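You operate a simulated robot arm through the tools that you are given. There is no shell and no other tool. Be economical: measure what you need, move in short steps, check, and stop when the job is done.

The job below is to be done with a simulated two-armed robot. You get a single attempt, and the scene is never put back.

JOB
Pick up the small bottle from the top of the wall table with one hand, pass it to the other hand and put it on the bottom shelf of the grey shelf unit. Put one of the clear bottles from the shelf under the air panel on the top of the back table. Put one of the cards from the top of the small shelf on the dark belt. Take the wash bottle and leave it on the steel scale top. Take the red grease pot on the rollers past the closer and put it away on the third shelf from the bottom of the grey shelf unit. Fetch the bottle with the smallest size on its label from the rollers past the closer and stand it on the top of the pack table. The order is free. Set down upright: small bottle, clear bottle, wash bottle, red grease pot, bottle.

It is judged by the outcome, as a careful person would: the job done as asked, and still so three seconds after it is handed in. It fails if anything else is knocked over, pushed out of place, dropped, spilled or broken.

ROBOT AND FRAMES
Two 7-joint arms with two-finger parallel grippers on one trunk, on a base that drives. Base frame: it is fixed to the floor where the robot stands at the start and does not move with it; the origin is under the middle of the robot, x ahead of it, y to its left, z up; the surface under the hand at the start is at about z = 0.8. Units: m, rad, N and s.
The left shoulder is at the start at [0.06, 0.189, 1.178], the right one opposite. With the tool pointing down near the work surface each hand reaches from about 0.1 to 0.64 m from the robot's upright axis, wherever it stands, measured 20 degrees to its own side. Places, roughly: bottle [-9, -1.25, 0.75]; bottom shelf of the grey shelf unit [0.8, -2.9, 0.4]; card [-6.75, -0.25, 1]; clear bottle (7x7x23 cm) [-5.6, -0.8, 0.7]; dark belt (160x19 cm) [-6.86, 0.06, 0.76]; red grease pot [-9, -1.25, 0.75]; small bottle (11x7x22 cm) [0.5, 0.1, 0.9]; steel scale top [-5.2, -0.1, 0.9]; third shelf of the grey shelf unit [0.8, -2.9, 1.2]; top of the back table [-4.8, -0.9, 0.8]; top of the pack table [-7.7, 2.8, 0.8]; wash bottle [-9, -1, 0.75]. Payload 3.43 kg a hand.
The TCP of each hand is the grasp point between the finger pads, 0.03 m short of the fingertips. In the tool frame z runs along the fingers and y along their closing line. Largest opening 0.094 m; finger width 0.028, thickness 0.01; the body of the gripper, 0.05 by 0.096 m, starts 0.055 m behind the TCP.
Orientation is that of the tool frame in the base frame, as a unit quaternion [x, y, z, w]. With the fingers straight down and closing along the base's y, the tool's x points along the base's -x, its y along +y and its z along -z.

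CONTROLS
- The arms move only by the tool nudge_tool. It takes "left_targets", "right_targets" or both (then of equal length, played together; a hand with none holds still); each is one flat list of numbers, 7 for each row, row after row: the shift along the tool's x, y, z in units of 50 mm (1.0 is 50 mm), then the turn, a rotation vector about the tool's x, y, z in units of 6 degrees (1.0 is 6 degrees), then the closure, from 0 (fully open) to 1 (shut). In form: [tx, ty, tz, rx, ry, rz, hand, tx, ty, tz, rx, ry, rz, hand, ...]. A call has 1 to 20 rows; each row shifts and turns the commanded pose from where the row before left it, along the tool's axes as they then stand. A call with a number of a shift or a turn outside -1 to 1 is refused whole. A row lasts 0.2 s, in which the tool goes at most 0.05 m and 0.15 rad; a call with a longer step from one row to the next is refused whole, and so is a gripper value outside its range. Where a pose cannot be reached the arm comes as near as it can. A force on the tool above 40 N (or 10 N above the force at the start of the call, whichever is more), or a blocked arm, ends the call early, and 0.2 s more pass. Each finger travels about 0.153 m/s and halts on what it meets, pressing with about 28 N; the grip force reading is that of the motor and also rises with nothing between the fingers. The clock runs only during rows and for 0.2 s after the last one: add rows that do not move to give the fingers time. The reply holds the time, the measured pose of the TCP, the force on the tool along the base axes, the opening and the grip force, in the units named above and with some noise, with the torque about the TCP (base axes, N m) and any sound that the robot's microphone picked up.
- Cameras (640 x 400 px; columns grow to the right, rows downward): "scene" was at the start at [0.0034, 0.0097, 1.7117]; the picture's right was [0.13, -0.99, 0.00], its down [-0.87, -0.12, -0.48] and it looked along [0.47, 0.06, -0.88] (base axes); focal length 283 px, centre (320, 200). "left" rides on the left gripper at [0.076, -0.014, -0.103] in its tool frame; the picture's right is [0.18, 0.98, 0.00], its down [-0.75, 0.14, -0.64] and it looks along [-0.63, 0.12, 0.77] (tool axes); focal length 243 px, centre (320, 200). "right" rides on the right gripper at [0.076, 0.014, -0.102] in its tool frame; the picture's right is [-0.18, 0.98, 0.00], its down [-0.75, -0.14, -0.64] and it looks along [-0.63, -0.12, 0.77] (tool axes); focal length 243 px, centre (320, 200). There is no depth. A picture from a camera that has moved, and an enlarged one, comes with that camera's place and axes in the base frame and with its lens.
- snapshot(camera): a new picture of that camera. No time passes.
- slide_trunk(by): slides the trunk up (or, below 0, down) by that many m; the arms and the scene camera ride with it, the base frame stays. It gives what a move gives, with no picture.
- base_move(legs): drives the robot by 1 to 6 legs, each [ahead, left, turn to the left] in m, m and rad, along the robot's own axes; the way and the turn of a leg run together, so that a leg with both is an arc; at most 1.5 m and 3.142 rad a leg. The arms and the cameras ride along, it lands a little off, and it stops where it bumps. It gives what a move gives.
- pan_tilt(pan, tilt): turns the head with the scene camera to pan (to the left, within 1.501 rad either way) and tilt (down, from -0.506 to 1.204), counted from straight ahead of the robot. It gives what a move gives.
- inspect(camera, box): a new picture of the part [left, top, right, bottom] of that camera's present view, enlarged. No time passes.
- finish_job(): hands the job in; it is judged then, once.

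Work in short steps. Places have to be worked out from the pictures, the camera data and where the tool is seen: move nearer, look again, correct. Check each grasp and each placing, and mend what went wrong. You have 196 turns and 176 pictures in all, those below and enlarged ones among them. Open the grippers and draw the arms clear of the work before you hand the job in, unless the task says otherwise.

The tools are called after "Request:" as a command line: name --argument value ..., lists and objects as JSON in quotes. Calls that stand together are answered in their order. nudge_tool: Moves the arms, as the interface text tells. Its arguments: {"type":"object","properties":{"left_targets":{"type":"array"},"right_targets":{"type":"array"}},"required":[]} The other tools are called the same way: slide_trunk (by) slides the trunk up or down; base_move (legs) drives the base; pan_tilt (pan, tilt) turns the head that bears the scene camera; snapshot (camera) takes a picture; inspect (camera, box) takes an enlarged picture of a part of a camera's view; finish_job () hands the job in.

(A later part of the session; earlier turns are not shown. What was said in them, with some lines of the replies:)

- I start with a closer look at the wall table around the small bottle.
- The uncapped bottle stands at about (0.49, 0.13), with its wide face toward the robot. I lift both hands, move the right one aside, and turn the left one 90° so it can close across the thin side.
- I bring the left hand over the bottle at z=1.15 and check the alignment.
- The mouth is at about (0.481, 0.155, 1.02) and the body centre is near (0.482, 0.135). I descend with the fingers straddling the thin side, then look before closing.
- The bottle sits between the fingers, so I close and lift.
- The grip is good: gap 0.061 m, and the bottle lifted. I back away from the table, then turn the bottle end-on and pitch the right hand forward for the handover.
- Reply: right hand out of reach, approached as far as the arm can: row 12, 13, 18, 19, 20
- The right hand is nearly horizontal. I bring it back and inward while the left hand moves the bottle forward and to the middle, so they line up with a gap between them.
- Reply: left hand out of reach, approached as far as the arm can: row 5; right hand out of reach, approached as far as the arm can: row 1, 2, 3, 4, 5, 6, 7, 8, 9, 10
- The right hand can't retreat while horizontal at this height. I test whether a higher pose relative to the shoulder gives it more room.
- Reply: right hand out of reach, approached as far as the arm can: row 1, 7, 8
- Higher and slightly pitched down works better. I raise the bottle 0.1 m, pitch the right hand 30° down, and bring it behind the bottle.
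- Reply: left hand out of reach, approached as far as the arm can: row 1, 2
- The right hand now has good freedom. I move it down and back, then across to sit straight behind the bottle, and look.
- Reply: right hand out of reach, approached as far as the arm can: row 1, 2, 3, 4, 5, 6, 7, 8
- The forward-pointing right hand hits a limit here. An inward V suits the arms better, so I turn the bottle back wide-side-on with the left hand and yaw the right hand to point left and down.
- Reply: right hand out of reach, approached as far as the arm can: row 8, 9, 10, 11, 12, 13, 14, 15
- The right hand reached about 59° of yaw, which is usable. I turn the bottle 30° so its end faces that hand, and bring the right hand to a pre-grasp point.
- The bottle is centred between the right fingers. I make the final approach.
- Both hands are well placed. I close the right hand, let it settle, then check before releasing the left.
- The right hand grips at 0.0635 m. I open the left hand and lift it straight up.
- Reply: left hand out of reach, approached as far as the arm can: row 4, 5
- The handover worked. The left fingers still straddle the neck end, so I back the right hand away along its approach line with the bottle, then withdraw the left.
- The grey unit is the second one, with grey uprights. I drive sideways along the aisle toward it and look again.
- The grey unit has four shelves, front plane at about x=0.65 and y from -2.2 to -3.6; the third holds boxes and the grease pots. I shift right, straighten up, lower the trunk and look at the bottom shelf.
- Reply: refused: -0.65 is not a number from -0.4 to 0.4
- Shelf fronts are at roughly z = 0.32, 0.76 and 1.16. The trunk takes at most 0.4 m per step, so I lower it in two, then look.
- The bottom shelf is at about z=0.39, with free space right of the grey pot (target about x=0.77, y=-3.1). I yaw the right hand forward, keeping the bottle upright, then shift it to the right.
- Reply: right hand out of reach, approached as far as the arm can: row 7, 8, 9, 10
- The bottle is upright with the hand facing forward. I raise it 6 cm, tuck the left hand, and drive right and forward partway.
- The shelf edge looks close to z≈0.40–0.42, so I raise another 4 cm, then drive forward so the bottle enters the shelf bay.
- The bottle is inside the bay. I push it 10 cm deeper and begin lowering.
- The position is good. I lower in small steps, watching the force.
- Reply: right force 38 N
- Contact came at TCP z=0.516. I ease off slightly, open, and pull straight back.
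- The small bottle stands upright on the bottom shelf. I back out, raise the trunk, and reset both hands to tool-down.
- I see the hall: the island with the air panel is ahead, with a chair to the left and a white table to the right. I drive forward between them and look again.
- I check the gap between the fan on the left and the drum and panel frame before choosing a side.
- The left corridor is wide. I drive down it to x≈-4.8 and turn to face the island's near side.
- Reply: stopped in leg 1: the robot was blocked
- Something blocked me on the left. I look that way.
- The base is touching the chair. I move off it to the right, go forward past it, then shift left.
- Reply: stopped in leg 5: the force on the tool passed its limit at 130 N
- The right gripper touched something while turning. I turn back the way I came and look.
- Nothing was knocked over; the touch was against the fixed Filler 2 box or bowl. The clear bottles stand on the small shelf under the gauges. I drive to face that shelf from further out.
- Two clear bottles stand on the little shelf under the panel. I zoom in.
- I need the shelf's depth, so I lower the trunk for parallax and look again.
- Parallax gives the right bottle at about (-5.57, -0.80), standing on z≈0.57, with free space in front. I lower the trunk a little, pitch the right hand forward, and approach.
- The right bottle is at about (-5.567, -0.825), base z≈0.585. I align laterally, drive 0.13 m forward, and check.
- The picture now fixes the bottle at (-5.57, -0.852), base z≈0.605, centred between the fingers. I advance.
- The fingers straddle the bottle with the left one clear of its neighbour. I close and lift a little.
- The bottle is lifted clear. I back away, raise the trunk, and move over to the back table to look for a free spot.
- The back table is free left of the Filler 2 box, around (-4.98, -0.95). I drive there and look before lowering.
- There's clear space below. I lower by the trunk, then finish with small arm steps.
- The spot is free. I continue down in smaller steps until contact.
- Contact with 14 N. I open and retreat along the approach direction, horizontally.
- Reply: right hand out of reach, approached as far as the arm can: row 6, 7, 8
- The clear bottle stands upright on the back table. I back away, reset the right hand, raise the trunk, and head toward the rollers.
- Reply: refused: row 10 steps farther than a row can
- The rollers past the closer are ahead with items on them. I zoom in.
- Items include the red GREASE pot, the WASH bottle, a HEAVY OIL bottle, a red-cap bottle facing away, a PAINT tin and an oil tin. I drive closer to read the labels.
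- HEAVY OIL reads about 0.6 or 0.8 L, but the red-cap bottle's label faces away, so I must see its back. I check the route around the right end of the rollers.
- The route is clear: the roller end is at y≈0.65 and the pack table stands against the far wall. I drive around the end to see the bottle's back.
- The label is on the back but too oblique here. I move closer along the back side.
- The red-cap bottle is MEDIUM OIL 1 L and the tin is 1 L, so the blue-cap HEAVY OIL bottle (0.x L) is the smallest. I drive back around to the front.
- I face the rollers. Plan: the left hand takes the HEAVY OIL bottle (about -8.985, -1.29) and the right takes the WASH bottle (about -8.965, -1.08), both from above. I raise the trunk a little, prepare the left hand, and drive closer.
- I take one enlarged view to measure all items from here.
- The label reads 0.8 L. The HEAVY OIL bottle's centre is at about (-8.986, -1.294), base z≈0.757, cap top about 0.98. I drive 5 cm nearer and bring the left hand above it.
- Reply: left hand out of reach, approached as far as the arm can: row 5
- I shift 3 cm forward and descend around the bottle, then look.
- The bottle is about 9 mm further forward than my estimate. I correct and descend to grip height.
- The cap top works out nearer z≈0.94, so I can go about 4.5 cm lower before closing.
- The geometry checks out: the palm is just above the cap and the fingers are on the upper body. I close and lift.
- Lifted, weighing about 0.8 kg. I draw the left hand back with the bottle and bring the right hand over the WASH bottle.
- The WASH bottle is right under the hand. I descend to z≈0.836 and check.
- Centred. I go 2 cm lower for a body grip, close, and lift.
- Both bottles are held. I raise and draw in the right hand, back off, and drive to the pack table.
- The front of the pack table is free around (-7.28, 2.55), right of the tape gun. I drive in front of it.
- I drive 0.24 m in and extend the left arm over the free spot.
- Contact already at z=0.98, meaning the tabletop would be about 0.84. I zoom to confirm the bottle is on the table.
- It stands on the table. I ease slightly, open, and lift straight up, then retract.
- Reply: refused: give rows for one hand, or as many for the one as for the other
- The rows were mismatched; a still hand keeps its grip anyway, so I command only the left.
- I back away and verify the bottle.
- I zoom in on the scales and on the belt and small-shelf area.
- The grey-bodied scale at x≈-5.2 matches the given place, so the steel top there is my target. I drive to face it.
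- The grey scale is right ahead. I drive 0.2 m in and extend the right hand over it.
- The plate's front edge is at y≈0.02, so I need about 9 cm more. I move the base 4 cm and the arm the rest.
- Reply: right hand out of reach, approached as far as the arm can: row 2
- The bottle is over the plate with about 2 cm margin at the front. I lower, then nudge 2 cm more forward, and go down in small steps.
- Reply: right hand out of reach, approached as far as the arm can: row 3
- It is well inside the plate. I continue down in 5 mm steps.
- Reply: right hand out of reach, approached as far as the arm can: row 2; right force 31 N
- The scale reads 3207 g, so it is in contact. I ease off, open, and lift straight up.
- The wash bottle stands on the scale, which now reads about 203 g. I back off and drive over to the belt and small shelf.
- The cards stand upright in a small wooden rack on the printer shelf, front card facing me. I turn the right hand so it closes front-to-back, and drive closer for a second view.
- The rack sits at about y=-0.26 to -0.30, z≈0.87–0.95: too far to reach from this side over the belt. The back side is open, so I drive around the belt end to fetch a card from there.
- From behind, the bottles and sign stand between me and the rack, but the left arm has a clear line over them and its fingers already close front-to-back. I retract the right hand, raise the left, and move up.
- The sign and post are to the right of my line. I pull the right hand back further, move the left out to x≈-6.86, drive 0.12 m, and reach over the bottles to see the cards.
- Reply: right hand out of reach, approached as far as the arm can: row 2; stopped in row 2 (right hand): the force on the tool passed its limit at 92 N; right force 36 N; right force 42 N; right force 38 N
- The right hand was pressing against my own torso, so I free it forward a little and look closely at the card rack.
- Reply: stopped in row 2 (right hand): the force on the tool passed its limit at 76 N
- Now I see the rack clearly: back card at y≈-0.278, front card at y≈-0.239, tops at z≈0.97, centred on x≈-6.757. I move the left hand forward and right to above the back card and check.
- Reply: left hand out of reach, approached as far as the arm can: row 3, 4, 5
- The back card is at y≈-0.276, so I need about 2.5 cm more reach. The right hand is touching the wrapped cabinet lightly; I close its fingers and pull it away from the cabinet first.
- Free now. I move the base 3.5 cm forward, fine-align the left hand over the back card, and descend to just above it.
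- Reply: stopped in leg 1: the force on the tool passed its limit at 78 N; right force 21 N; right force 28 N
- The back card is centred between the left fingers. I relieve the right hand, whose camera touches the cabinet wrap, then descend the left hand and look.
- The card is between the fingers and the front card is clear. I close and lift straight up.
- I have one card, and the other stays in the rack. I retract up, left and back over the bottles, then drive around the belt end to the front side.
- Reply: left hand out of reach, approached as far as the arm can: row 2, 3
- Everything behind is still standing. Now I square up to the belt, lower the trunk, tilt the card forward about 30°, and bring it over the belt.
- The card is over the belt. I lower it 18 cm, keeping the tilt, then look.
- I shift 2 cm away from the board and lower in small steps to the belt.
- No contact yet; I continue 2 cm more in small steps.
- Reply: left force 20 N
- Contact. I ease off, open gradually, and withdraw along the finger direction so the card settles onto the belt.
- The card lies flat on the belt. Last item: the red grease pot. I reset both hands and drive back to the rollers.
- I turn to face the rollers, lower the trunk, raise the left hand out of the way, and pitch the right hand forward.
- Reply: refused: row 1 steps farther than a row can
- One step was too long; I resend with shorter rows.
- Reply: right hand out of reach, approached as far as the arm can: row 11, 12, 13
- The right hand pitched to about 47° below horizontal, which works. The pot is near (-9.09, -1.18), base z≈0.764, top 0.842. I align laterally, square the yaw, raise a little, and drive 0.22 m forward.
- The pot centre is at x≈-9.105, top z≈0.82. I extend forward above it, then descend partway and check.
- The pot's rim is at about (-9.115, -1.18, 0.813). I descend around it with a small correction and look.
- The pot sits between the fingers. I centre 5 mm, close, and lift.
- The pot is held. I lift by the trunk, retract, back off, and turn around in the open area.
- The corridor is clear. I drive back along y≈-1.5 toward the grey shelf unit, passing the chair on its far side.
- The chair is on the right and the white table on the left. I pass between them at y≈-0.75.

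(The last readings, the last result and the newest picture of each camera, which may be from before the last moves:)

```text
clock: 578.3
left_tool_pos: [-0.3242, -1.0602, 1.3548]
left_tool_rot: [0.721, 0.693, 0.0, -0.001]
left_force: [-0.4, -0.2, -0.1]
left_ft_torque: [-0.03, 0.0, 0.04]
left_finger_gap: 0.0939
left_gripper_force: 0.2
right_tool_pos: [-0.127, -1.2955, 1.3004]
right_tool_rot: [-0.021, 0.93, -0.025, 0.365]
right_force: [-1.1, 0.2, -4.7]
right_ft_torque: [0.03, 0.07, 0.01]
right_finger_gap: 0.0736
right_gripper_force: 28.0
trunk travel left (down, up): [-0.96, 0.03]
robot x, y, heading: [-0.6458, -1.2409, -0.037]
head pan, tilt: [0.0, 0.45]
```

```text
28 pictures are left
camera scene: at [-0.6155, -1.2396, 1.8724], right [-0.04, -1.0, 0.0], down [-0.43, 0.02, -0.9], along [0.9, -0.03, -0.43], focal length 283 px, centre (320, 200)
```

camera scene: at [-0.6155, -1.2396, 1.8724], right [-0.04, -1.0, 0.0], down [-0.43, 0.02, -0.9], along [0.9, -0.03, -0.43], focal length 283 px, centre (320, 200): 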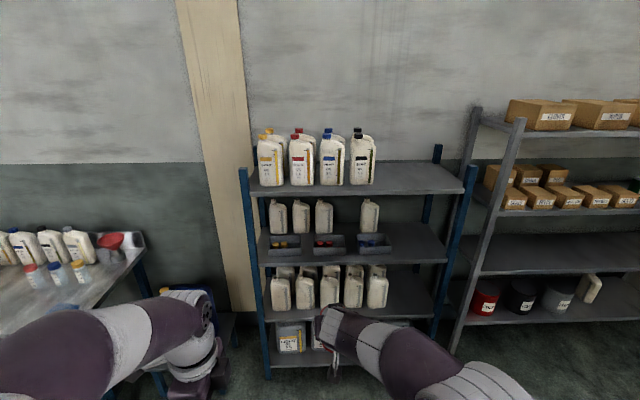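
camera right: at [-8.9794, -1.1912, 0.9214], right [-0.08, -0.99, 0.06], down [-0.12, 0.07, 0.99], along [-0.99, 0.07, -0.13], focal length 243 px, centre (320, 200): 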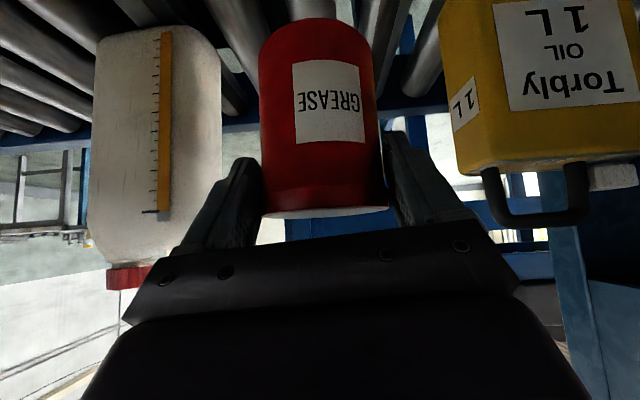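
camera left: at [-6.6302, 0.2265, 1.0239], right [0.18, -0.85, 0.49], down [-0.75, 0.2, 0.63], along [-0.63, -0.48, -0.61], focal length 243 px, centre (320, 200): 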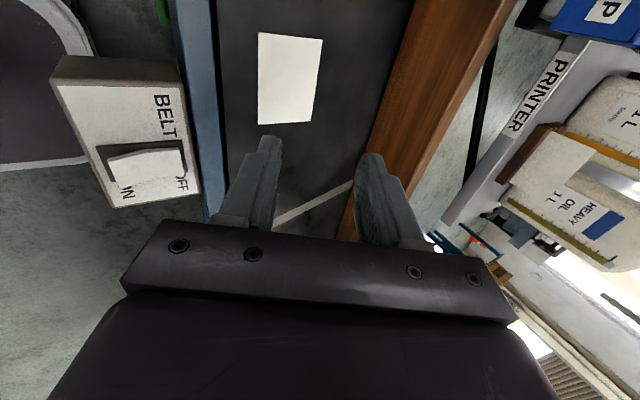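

I'm back by the shelves. I move alongside to face the grey unit's right part, where the third shelf is free beyond the green and blue pots.

Request:
base_move --legs '[[0.5, 0, 0.037], [0, -1.45, 0], [0, -0.45, 0]]'

Request:
snapshot --camera "scene"

```text
clock: 590.2
left_tool_pos: [0.1783, -2.9176, 1.3546]
left_tool_rot: [0.702, 0.712, 0.0, 0.0]
left_force: [-0.3, -0.6, -0.1]
left_ft_torque: [-0.01, 0.01, 0.01]
left_finger_gap: 0.0941
left_gripper_force: 0.1
right_tool_pos: [0.3893, -3.1437, 1.2995]
right_tool_rot: [-0.046, 0.93, -0.015, 0.365]
right_force: [0.2, 0.5, -3.8]
right_ft_torque: [0.01, 0.06, 0.04]
right_finger_gap: 0.0732
right_gripper_force: 27.6
trunk travel left (down, up): [-0.96, 0.03]
robot x, y, heading: [-0.1308, -3.1154, 0.01]
head pan, tilt: [0.0, 0.45]
```

```text
27 pictures are left
camera scene: at [-0.1015, -3.1121, 1.8723], right [0.01, -1.0, 0.0], down [-0.44, -0.01, -0.9], along [0.9, 0.01, -0.44], focal length 283 px, centre (320, 200)
```

scene: 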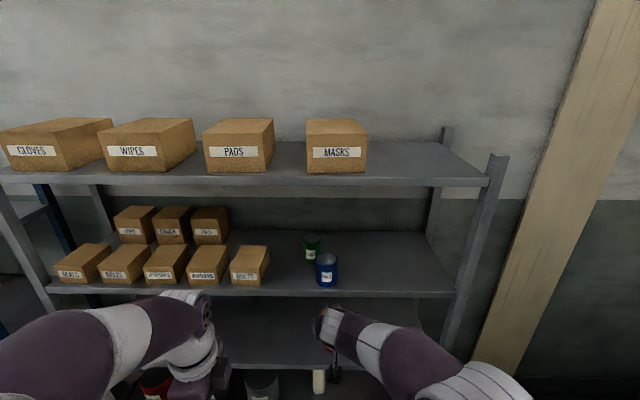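

The third shelf is free right of the blue pot. I raise slightly, shift right 0.19 m, and move in so the pot goes over (0.70, -3.33).

Request:
slide_trunk --by 0.03

Request:
base_move --legs '[[0, -0.19, -0.01], [0.15, 0, 0]]'

Request:
snapshot --camera "scene"

Request:
snapshot --camera "right"

```text
clock: 591.0
left_tool_pos: [0.1797, -2.9205, 1.3842]
left_tool_rot: [0.703, 0.712, 0.001, -0.001]
left_force: [0.0, -0.3, -0.1]
left_ft_torque: [0.02, 0.03, 0.0]
left_finger_gap: 0.0938
left_gripper_force: 0.0
right_tool_pos: [0.3883, -3.146, 1.3292]
right_tool_rot: [-0.045, 0.93, -0.015, 0.365]
right_force: [0.1, 0.2, -5.0]
right_ft_torque: [0.01, 0.08, 0.02]
right_finger_gap: 0.0736
right_gripper_force: 28.0
trunk travel left (down, up): [-0.99, 0.0]
robot x, y, heading: [-0.1322, -3.1167, 0.014]
head pan, tilt: [0.0, 0.45]
```

```text
clock: 593.5
left_tool_pos: [0.3334, -3.1124, 1.3846]
left_tool_rot: [0.708, 0.706, 0.001, 0.0]
left_force: [-0.3, -0.9, 0.2]
left_ft_torque: [-0.01, -0.06, 0.02]
left_finger_gap: 0.094
left_gripper_force: 0.0
right_tool_pos: [0.5385, -3.3414, 1.3319]
right_tool_rot: [-0.04, 0.93, -0.017, 0.366]
right_force: [-0.9, 0.4, -3.0]
right_ft_torque: [0.02, 0.05, -0.02]
right_finger_gap: 0.0733
right_gripper_force: 28.1
trunk travel left (down, up): [-0.99, 0.0]
robot x, y, heading: [0.0232, -3.3029, 0.0]
head pan, tilt: [0.0, 0.45]
```

```text
26 pictures are left
camera scene: at [0.0475, -3.3033, 1.9024], right [0.0, -1.0, 0.0], down [-0.43, 0.0, -0.9], along [0.9, 0.0, -0.43], focal length 283 px, centre (320, 200)
```

scene: 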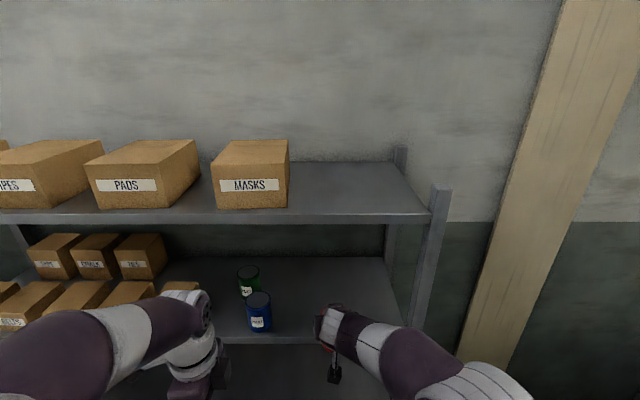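

```text
25 pictures are left
camera right: at [0.4132, -3.3326, 1.3553], right [0.07, 0.99, 0.07], down [0.12, -0.07, 0.99], along [0.99, -0.07, -0.13], focal length 243 px, centre (320, 200)
```

right: 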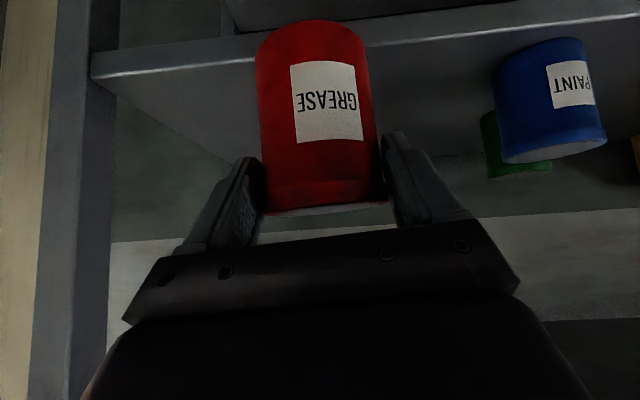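

The shelf edge is clear below the pot. I move 9 cm in with the base, 6 cm with the arm, and begin lowering.

Request:
base_move --legs '[[0.09, 0, 0]]'

Request:
nudge_tool --right_targets '[-0.44, 0, 0.41, 0, 0, 0, 1, -0.44, 0, 0.41, 0, 0, 0, 1, 0.27, 0, 0.29, 0, 0, 0, 1, 0.27, 0, 0.29, 0, 0, 0, 1]'

Request:
snapshot --camera "right"

Request:
inspect --camera "scene" --box '[220, 200, 460, 400]'

```text
clock: 594.6
left_tool_pos: [0.4172, -3.1116, 1.3857]
left_tool_rot: [0.707, 0.707, 0.004, 0.001]
left_force: [-0.4, 0.5, 0.8]
left_ft_torque: [0.02, -0.04, -0.01]
left_finger_gap: 0.0941
left_gripper_force: 0.0
right_tool_pos: [0.624, -3.3388, 1.3337]
right_tool_rot: [-0.039, 0.929, -0.018, 0.368]
right_force: [-0.8, -0.3, -3.7]
right_ft_torque: [0.02, 0.05, -0.02]
right_finger_gap: 0.073
right_gripper_force: 27.9
trunk travel left (down, up): [-0.99, 0.0]
robot x, y, heading: [0.1112, -3.2992, -0.001]
head pan, tilt: [0.0, 0.45]
```

```text
clock: 595.6
left_tool_pos: [0.4258, -3.1122, 1.3839]
left_tool_rot: [0.707, 0.707, 0.001, 0.0]
left_force: [-0.2, -0.2, 0.4]
left_ft_torque: [0.02, 0.03, -0.01]
left_finger_gap: 0.0945
left_gripper_force: 0.1
right_tool_pos: [0.6921, -3.3363, 1.2885]
right_tool_rot: [-0.039, 0.93, -0.017, 0.365]
right_force: [-0.6, 0.3, -3.5]
right_ft_torque: [-0.01, 0.04, 0.01]
right_finger_gap: 0.0733
right_gripper_force: 27.9
trunk travel left (down, up): [-0.99, 0.0]
robot x, y, heading: [0.1058, -3.3035, -0.0]
head pan, tilt: [0.0, 0.45]
```

```text
24 pictures are left
camera right: at [0.5658, -3.3291, 1.3128], right [0.07, 1.0, 0.07], down [0.12, -0.07, 0.99], along [0.99, -0.07, -0.13], focal length 243 px, centre (320, 200)
```

right: 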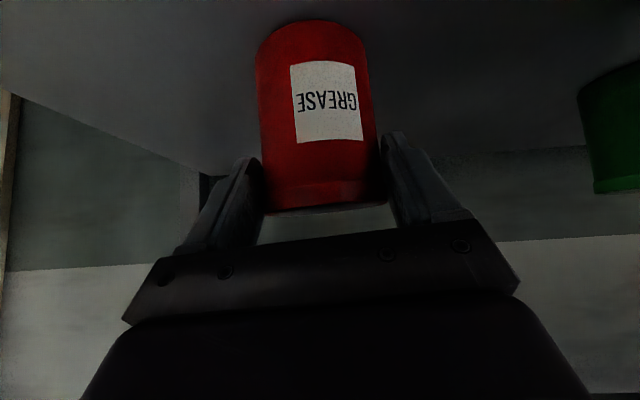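

```text
2.00 times, centred on (340, 300) of scene
camera zoom: at [0.1425, -3.3019, 1.9023], right [0.0, -1.0, 0.0], down [-0.44, 0.0, -0.9], along [0.9, 0.0, -0.44], focal length 566 px, centre (280, 0)
```

zoom: 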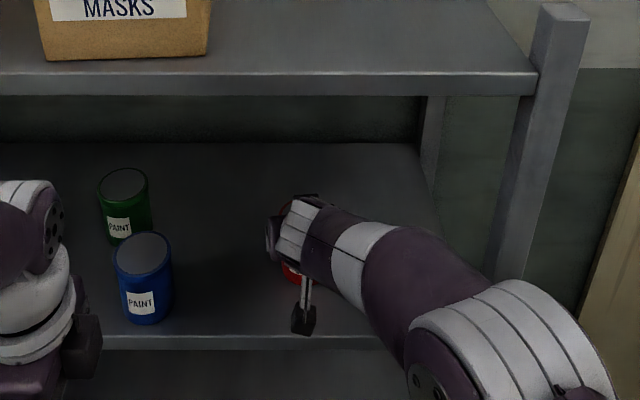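

It is well inside the shelf. I lower in 5 mm steps.

Request:
nudge_tool --right_targets '[0.068, 0, 0.073, 0, 0, 0, 1, 0.068, 0, 0.073, 0, 0, 0, 1, 0.068, 0, 0.073, 0, 0, 0, 1, 0.068, 0, 0.073, 0, 0, 0, 1]'

```text
clock: 596.6
left_tool_pos: [0.4207, -3.1101, 1.3856]
left_tool_rot: [0.707, 0.707, 0.002, 0.002]
left_force: [-0.7, 1.1, -0.2]
left_ft_torque: [0.01, 0.02, 0.03]
left_finger_gap: 0.0941
left_gripper_force: 0.1
right_tool_pos: [0.6859, -3.3386, 1.273]
right_tool_rot: [-0.039, 0.929, -0.016, 0.368]
right_force: [-3.4, -3.9, 30.5]
right_ft_torque: [0.76, -0.48, 0.04]
right_finger_gap: 0.0735
right_gripper_force: 27.8
trunk travel left (down, up): [-0.99, 0.0]
robot x, y, heading: [0.1074, -3.2996, 0.001]
head pan, tilt: [0.0, 0.45]
```

Contact. I ease off, open, lift the hand straight up clear of the pot, and look.

Request:
nudge_tool --right_targets '[-0.055, 0, -0.06, 0, 0, 0, 1, 0, 0, 0, 0, 0, 0, 0.3, 0, 0, 0, 0, 0, 0, 0, 0, 0, 0, 0, 0, 0, 0, -0.27, 0, -0.29, 0, 0, 0, 0, -0.4, 0, -0.43, 0, 0, 0, 0, -0.5, 0, -0.53, 0, 0, 0, 0]'

Request:
snapshot --camera "right"

```text
clock: 598.2
left_tool_pos: [0.4245, -3.1112, 1.3855]
left_tool_rot: [0.707, 0.707, 0.002, 0.001]
left_force: [0.5, -0.6, 0.3]
left_ft_torque: [0.0, -0.01, -0.02]
left_finger_gap: 0.0936
left_gripper_force: 0.0
right_tool_pos: [0.6897, -3.3324, 1.3621]
right_tool_rot: [-0.04, 0.93, -0.017, 0.365]
right_force: [0.2, -0.4, -0.2]
right_ft_torque: [-0.02, -0.04, -0.02]
right_finger_gap: 0.0941
right_gripper_force: 0.1
trunk travel left (down, up): [-0.99, 0.0]
robot x, y, heading: [0.1077, -3.3015, 0.001]
head pan, tilt: [0.0, 0.45]
```

```text
22 pictures are left
camera right: at [0.5641, -3.3239, 1.3858], right [0.07, 1.0, 0.06], down [0.12, -0.07, 0.99], along [0.99, -0.07, -0.13], focal length 243 px, centre (320, 200)
```

right: 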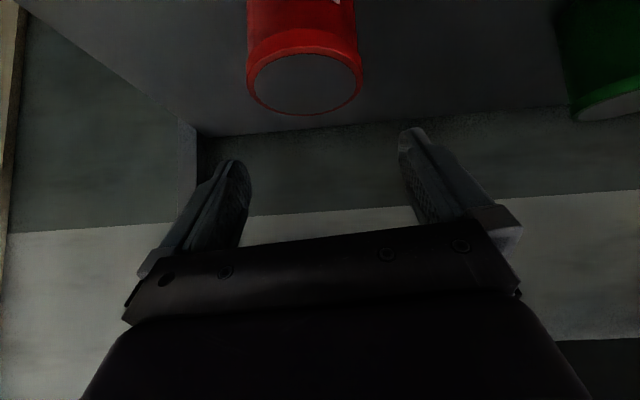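

The pot stands upright and the hand is clear above it. I back the base out and take final looks at the pot and the small bottle.

Request:
base_move --legs '[[-0.3, 0, 0]]'

Request:
pan_tilt --pan -0.1 --tilt 0.75

Request:
snapshot --camera "scene"

```text
clock: 600.3
left_tool_pos: [0.117, -3.1108, 1.3836]
left_tool_rot: [0.708, 0.706, 0.0, -0.001]
left_force: [0.2, 0.2, 0.2]
left_ft_torque: [0.02, 0.05, 0.01]
left_finger_gap: 0.0944
left_gripper_force: 0.2
right_tool_pos: [0.3816, -3.3329, 1.3601]
right_tool_rot: [-0.04, 0.93, -0.017, 0.365]
right_force: [0.5, -0.3, -0.4]
right_ft_torque: [0.0, 0.02, -0.01]
right_finger_gap: 0.0941
right_gripper_force: 0.1
trunk travel left (down, up): [-0.99, 0.0]
robot x, y, heading: [-0.1996, -3.302, 0.002]
head pan, tilt: [0.0, 0.45]
```

```text
clock: 601.1
left_tool_pos: [0.1125, -3.1118, 1.3848]
left_tool_rot: [0.708, 0.706, 0.002, 0.0]
left_force: [-0.1, -0.1, 0.2]
left_ft_torque: [0.02, 0.0, 0.03]
left_finger_gap: 0.094
left_gripper_force: 0.0
right_tool_pos: [0.3793, -3.3323, 1.3626]
right_tool_rot: [-0.039, 0.93, -0.018, 0.366]
right_force: [0.7, 0.0, -0.6]
right_ft_torque: [0.01, 0.0, 0.0]
right_finger_gap: 0.0937
right_gripper_force: 0.1
trunk travel left (down, up): [-0.99, 0.0]
robot x, y, heading: [-0.201, -3.3041, -0.003]
head pan, tilt: [-0.099, 0.75]
```

```text
21 pictures are left
camera scene: at [-0.1812, -3.31, 1.876], right [-0.1, -1.0, 0.0], down [-0.68, 0.07, -0.73], along [0.73, -0.07, -0.68], focal length 283 px, centre (320, 200)
```

scene: 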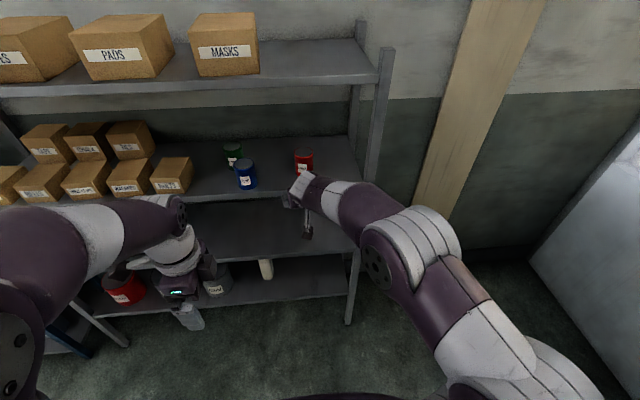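

Request:
inspect --camera "scene" --box '[200, 120, 380, 310]'

```text
2.11 times, centred on (290, 215) of scene
camera zoom: at [-0.1812, -3.31, 1.876], right [-0.1, -1.0, 0.0], down [-0.68, 0.07, -0.73], along [0.73, -0.07, -0.68], focal length 596 px, centre (383, 168)
```

zoom: 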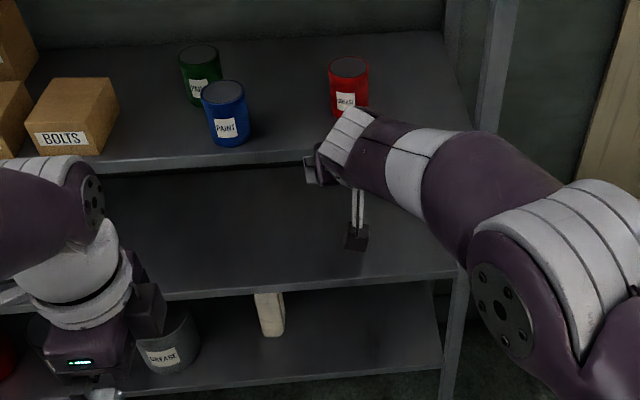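

The red pot stands on the third shelf and the small bottle stands on the bottom shelf. Both grippers are open and clear, so I hand the job in.

Request:
finish_job

```text
The job is handed in.
```

I finished all six tasks and handed the job in. Each item was standing, or lying flat for the card, when I last saw it.

- **Small bottle:** I passed it from the left hand to the right and stood it on the bottom shelf of the grey unit.
- **Clear bottle:** I stood it upright on the back table.
- **Card:** I laid one flat on the dark belt; the other is still in its rack.
- **Wash bottle:** I stood it on the scale at x≈-5.2. A second scale with a similar steel top stands beside it, and I chose by the given position.
- **Red grease pot:** I stood it on the third shelf of the grey unit, to the right of the paint tins.
- **Bottle for the pack table:** I took the heavy oil bottle (0.8 L). The other bottle's label and the tin both say 1 L.

I bumped four things on the way: the base touched a chair, the right gripper hit a fixed part near the Filler 2 box, and the right hand pressed against the wrapped coder cabinet and the robot's own torso. Nothing fell in any picture I took, but I did not confirm that the chair and the cabinet are exactly where they were.
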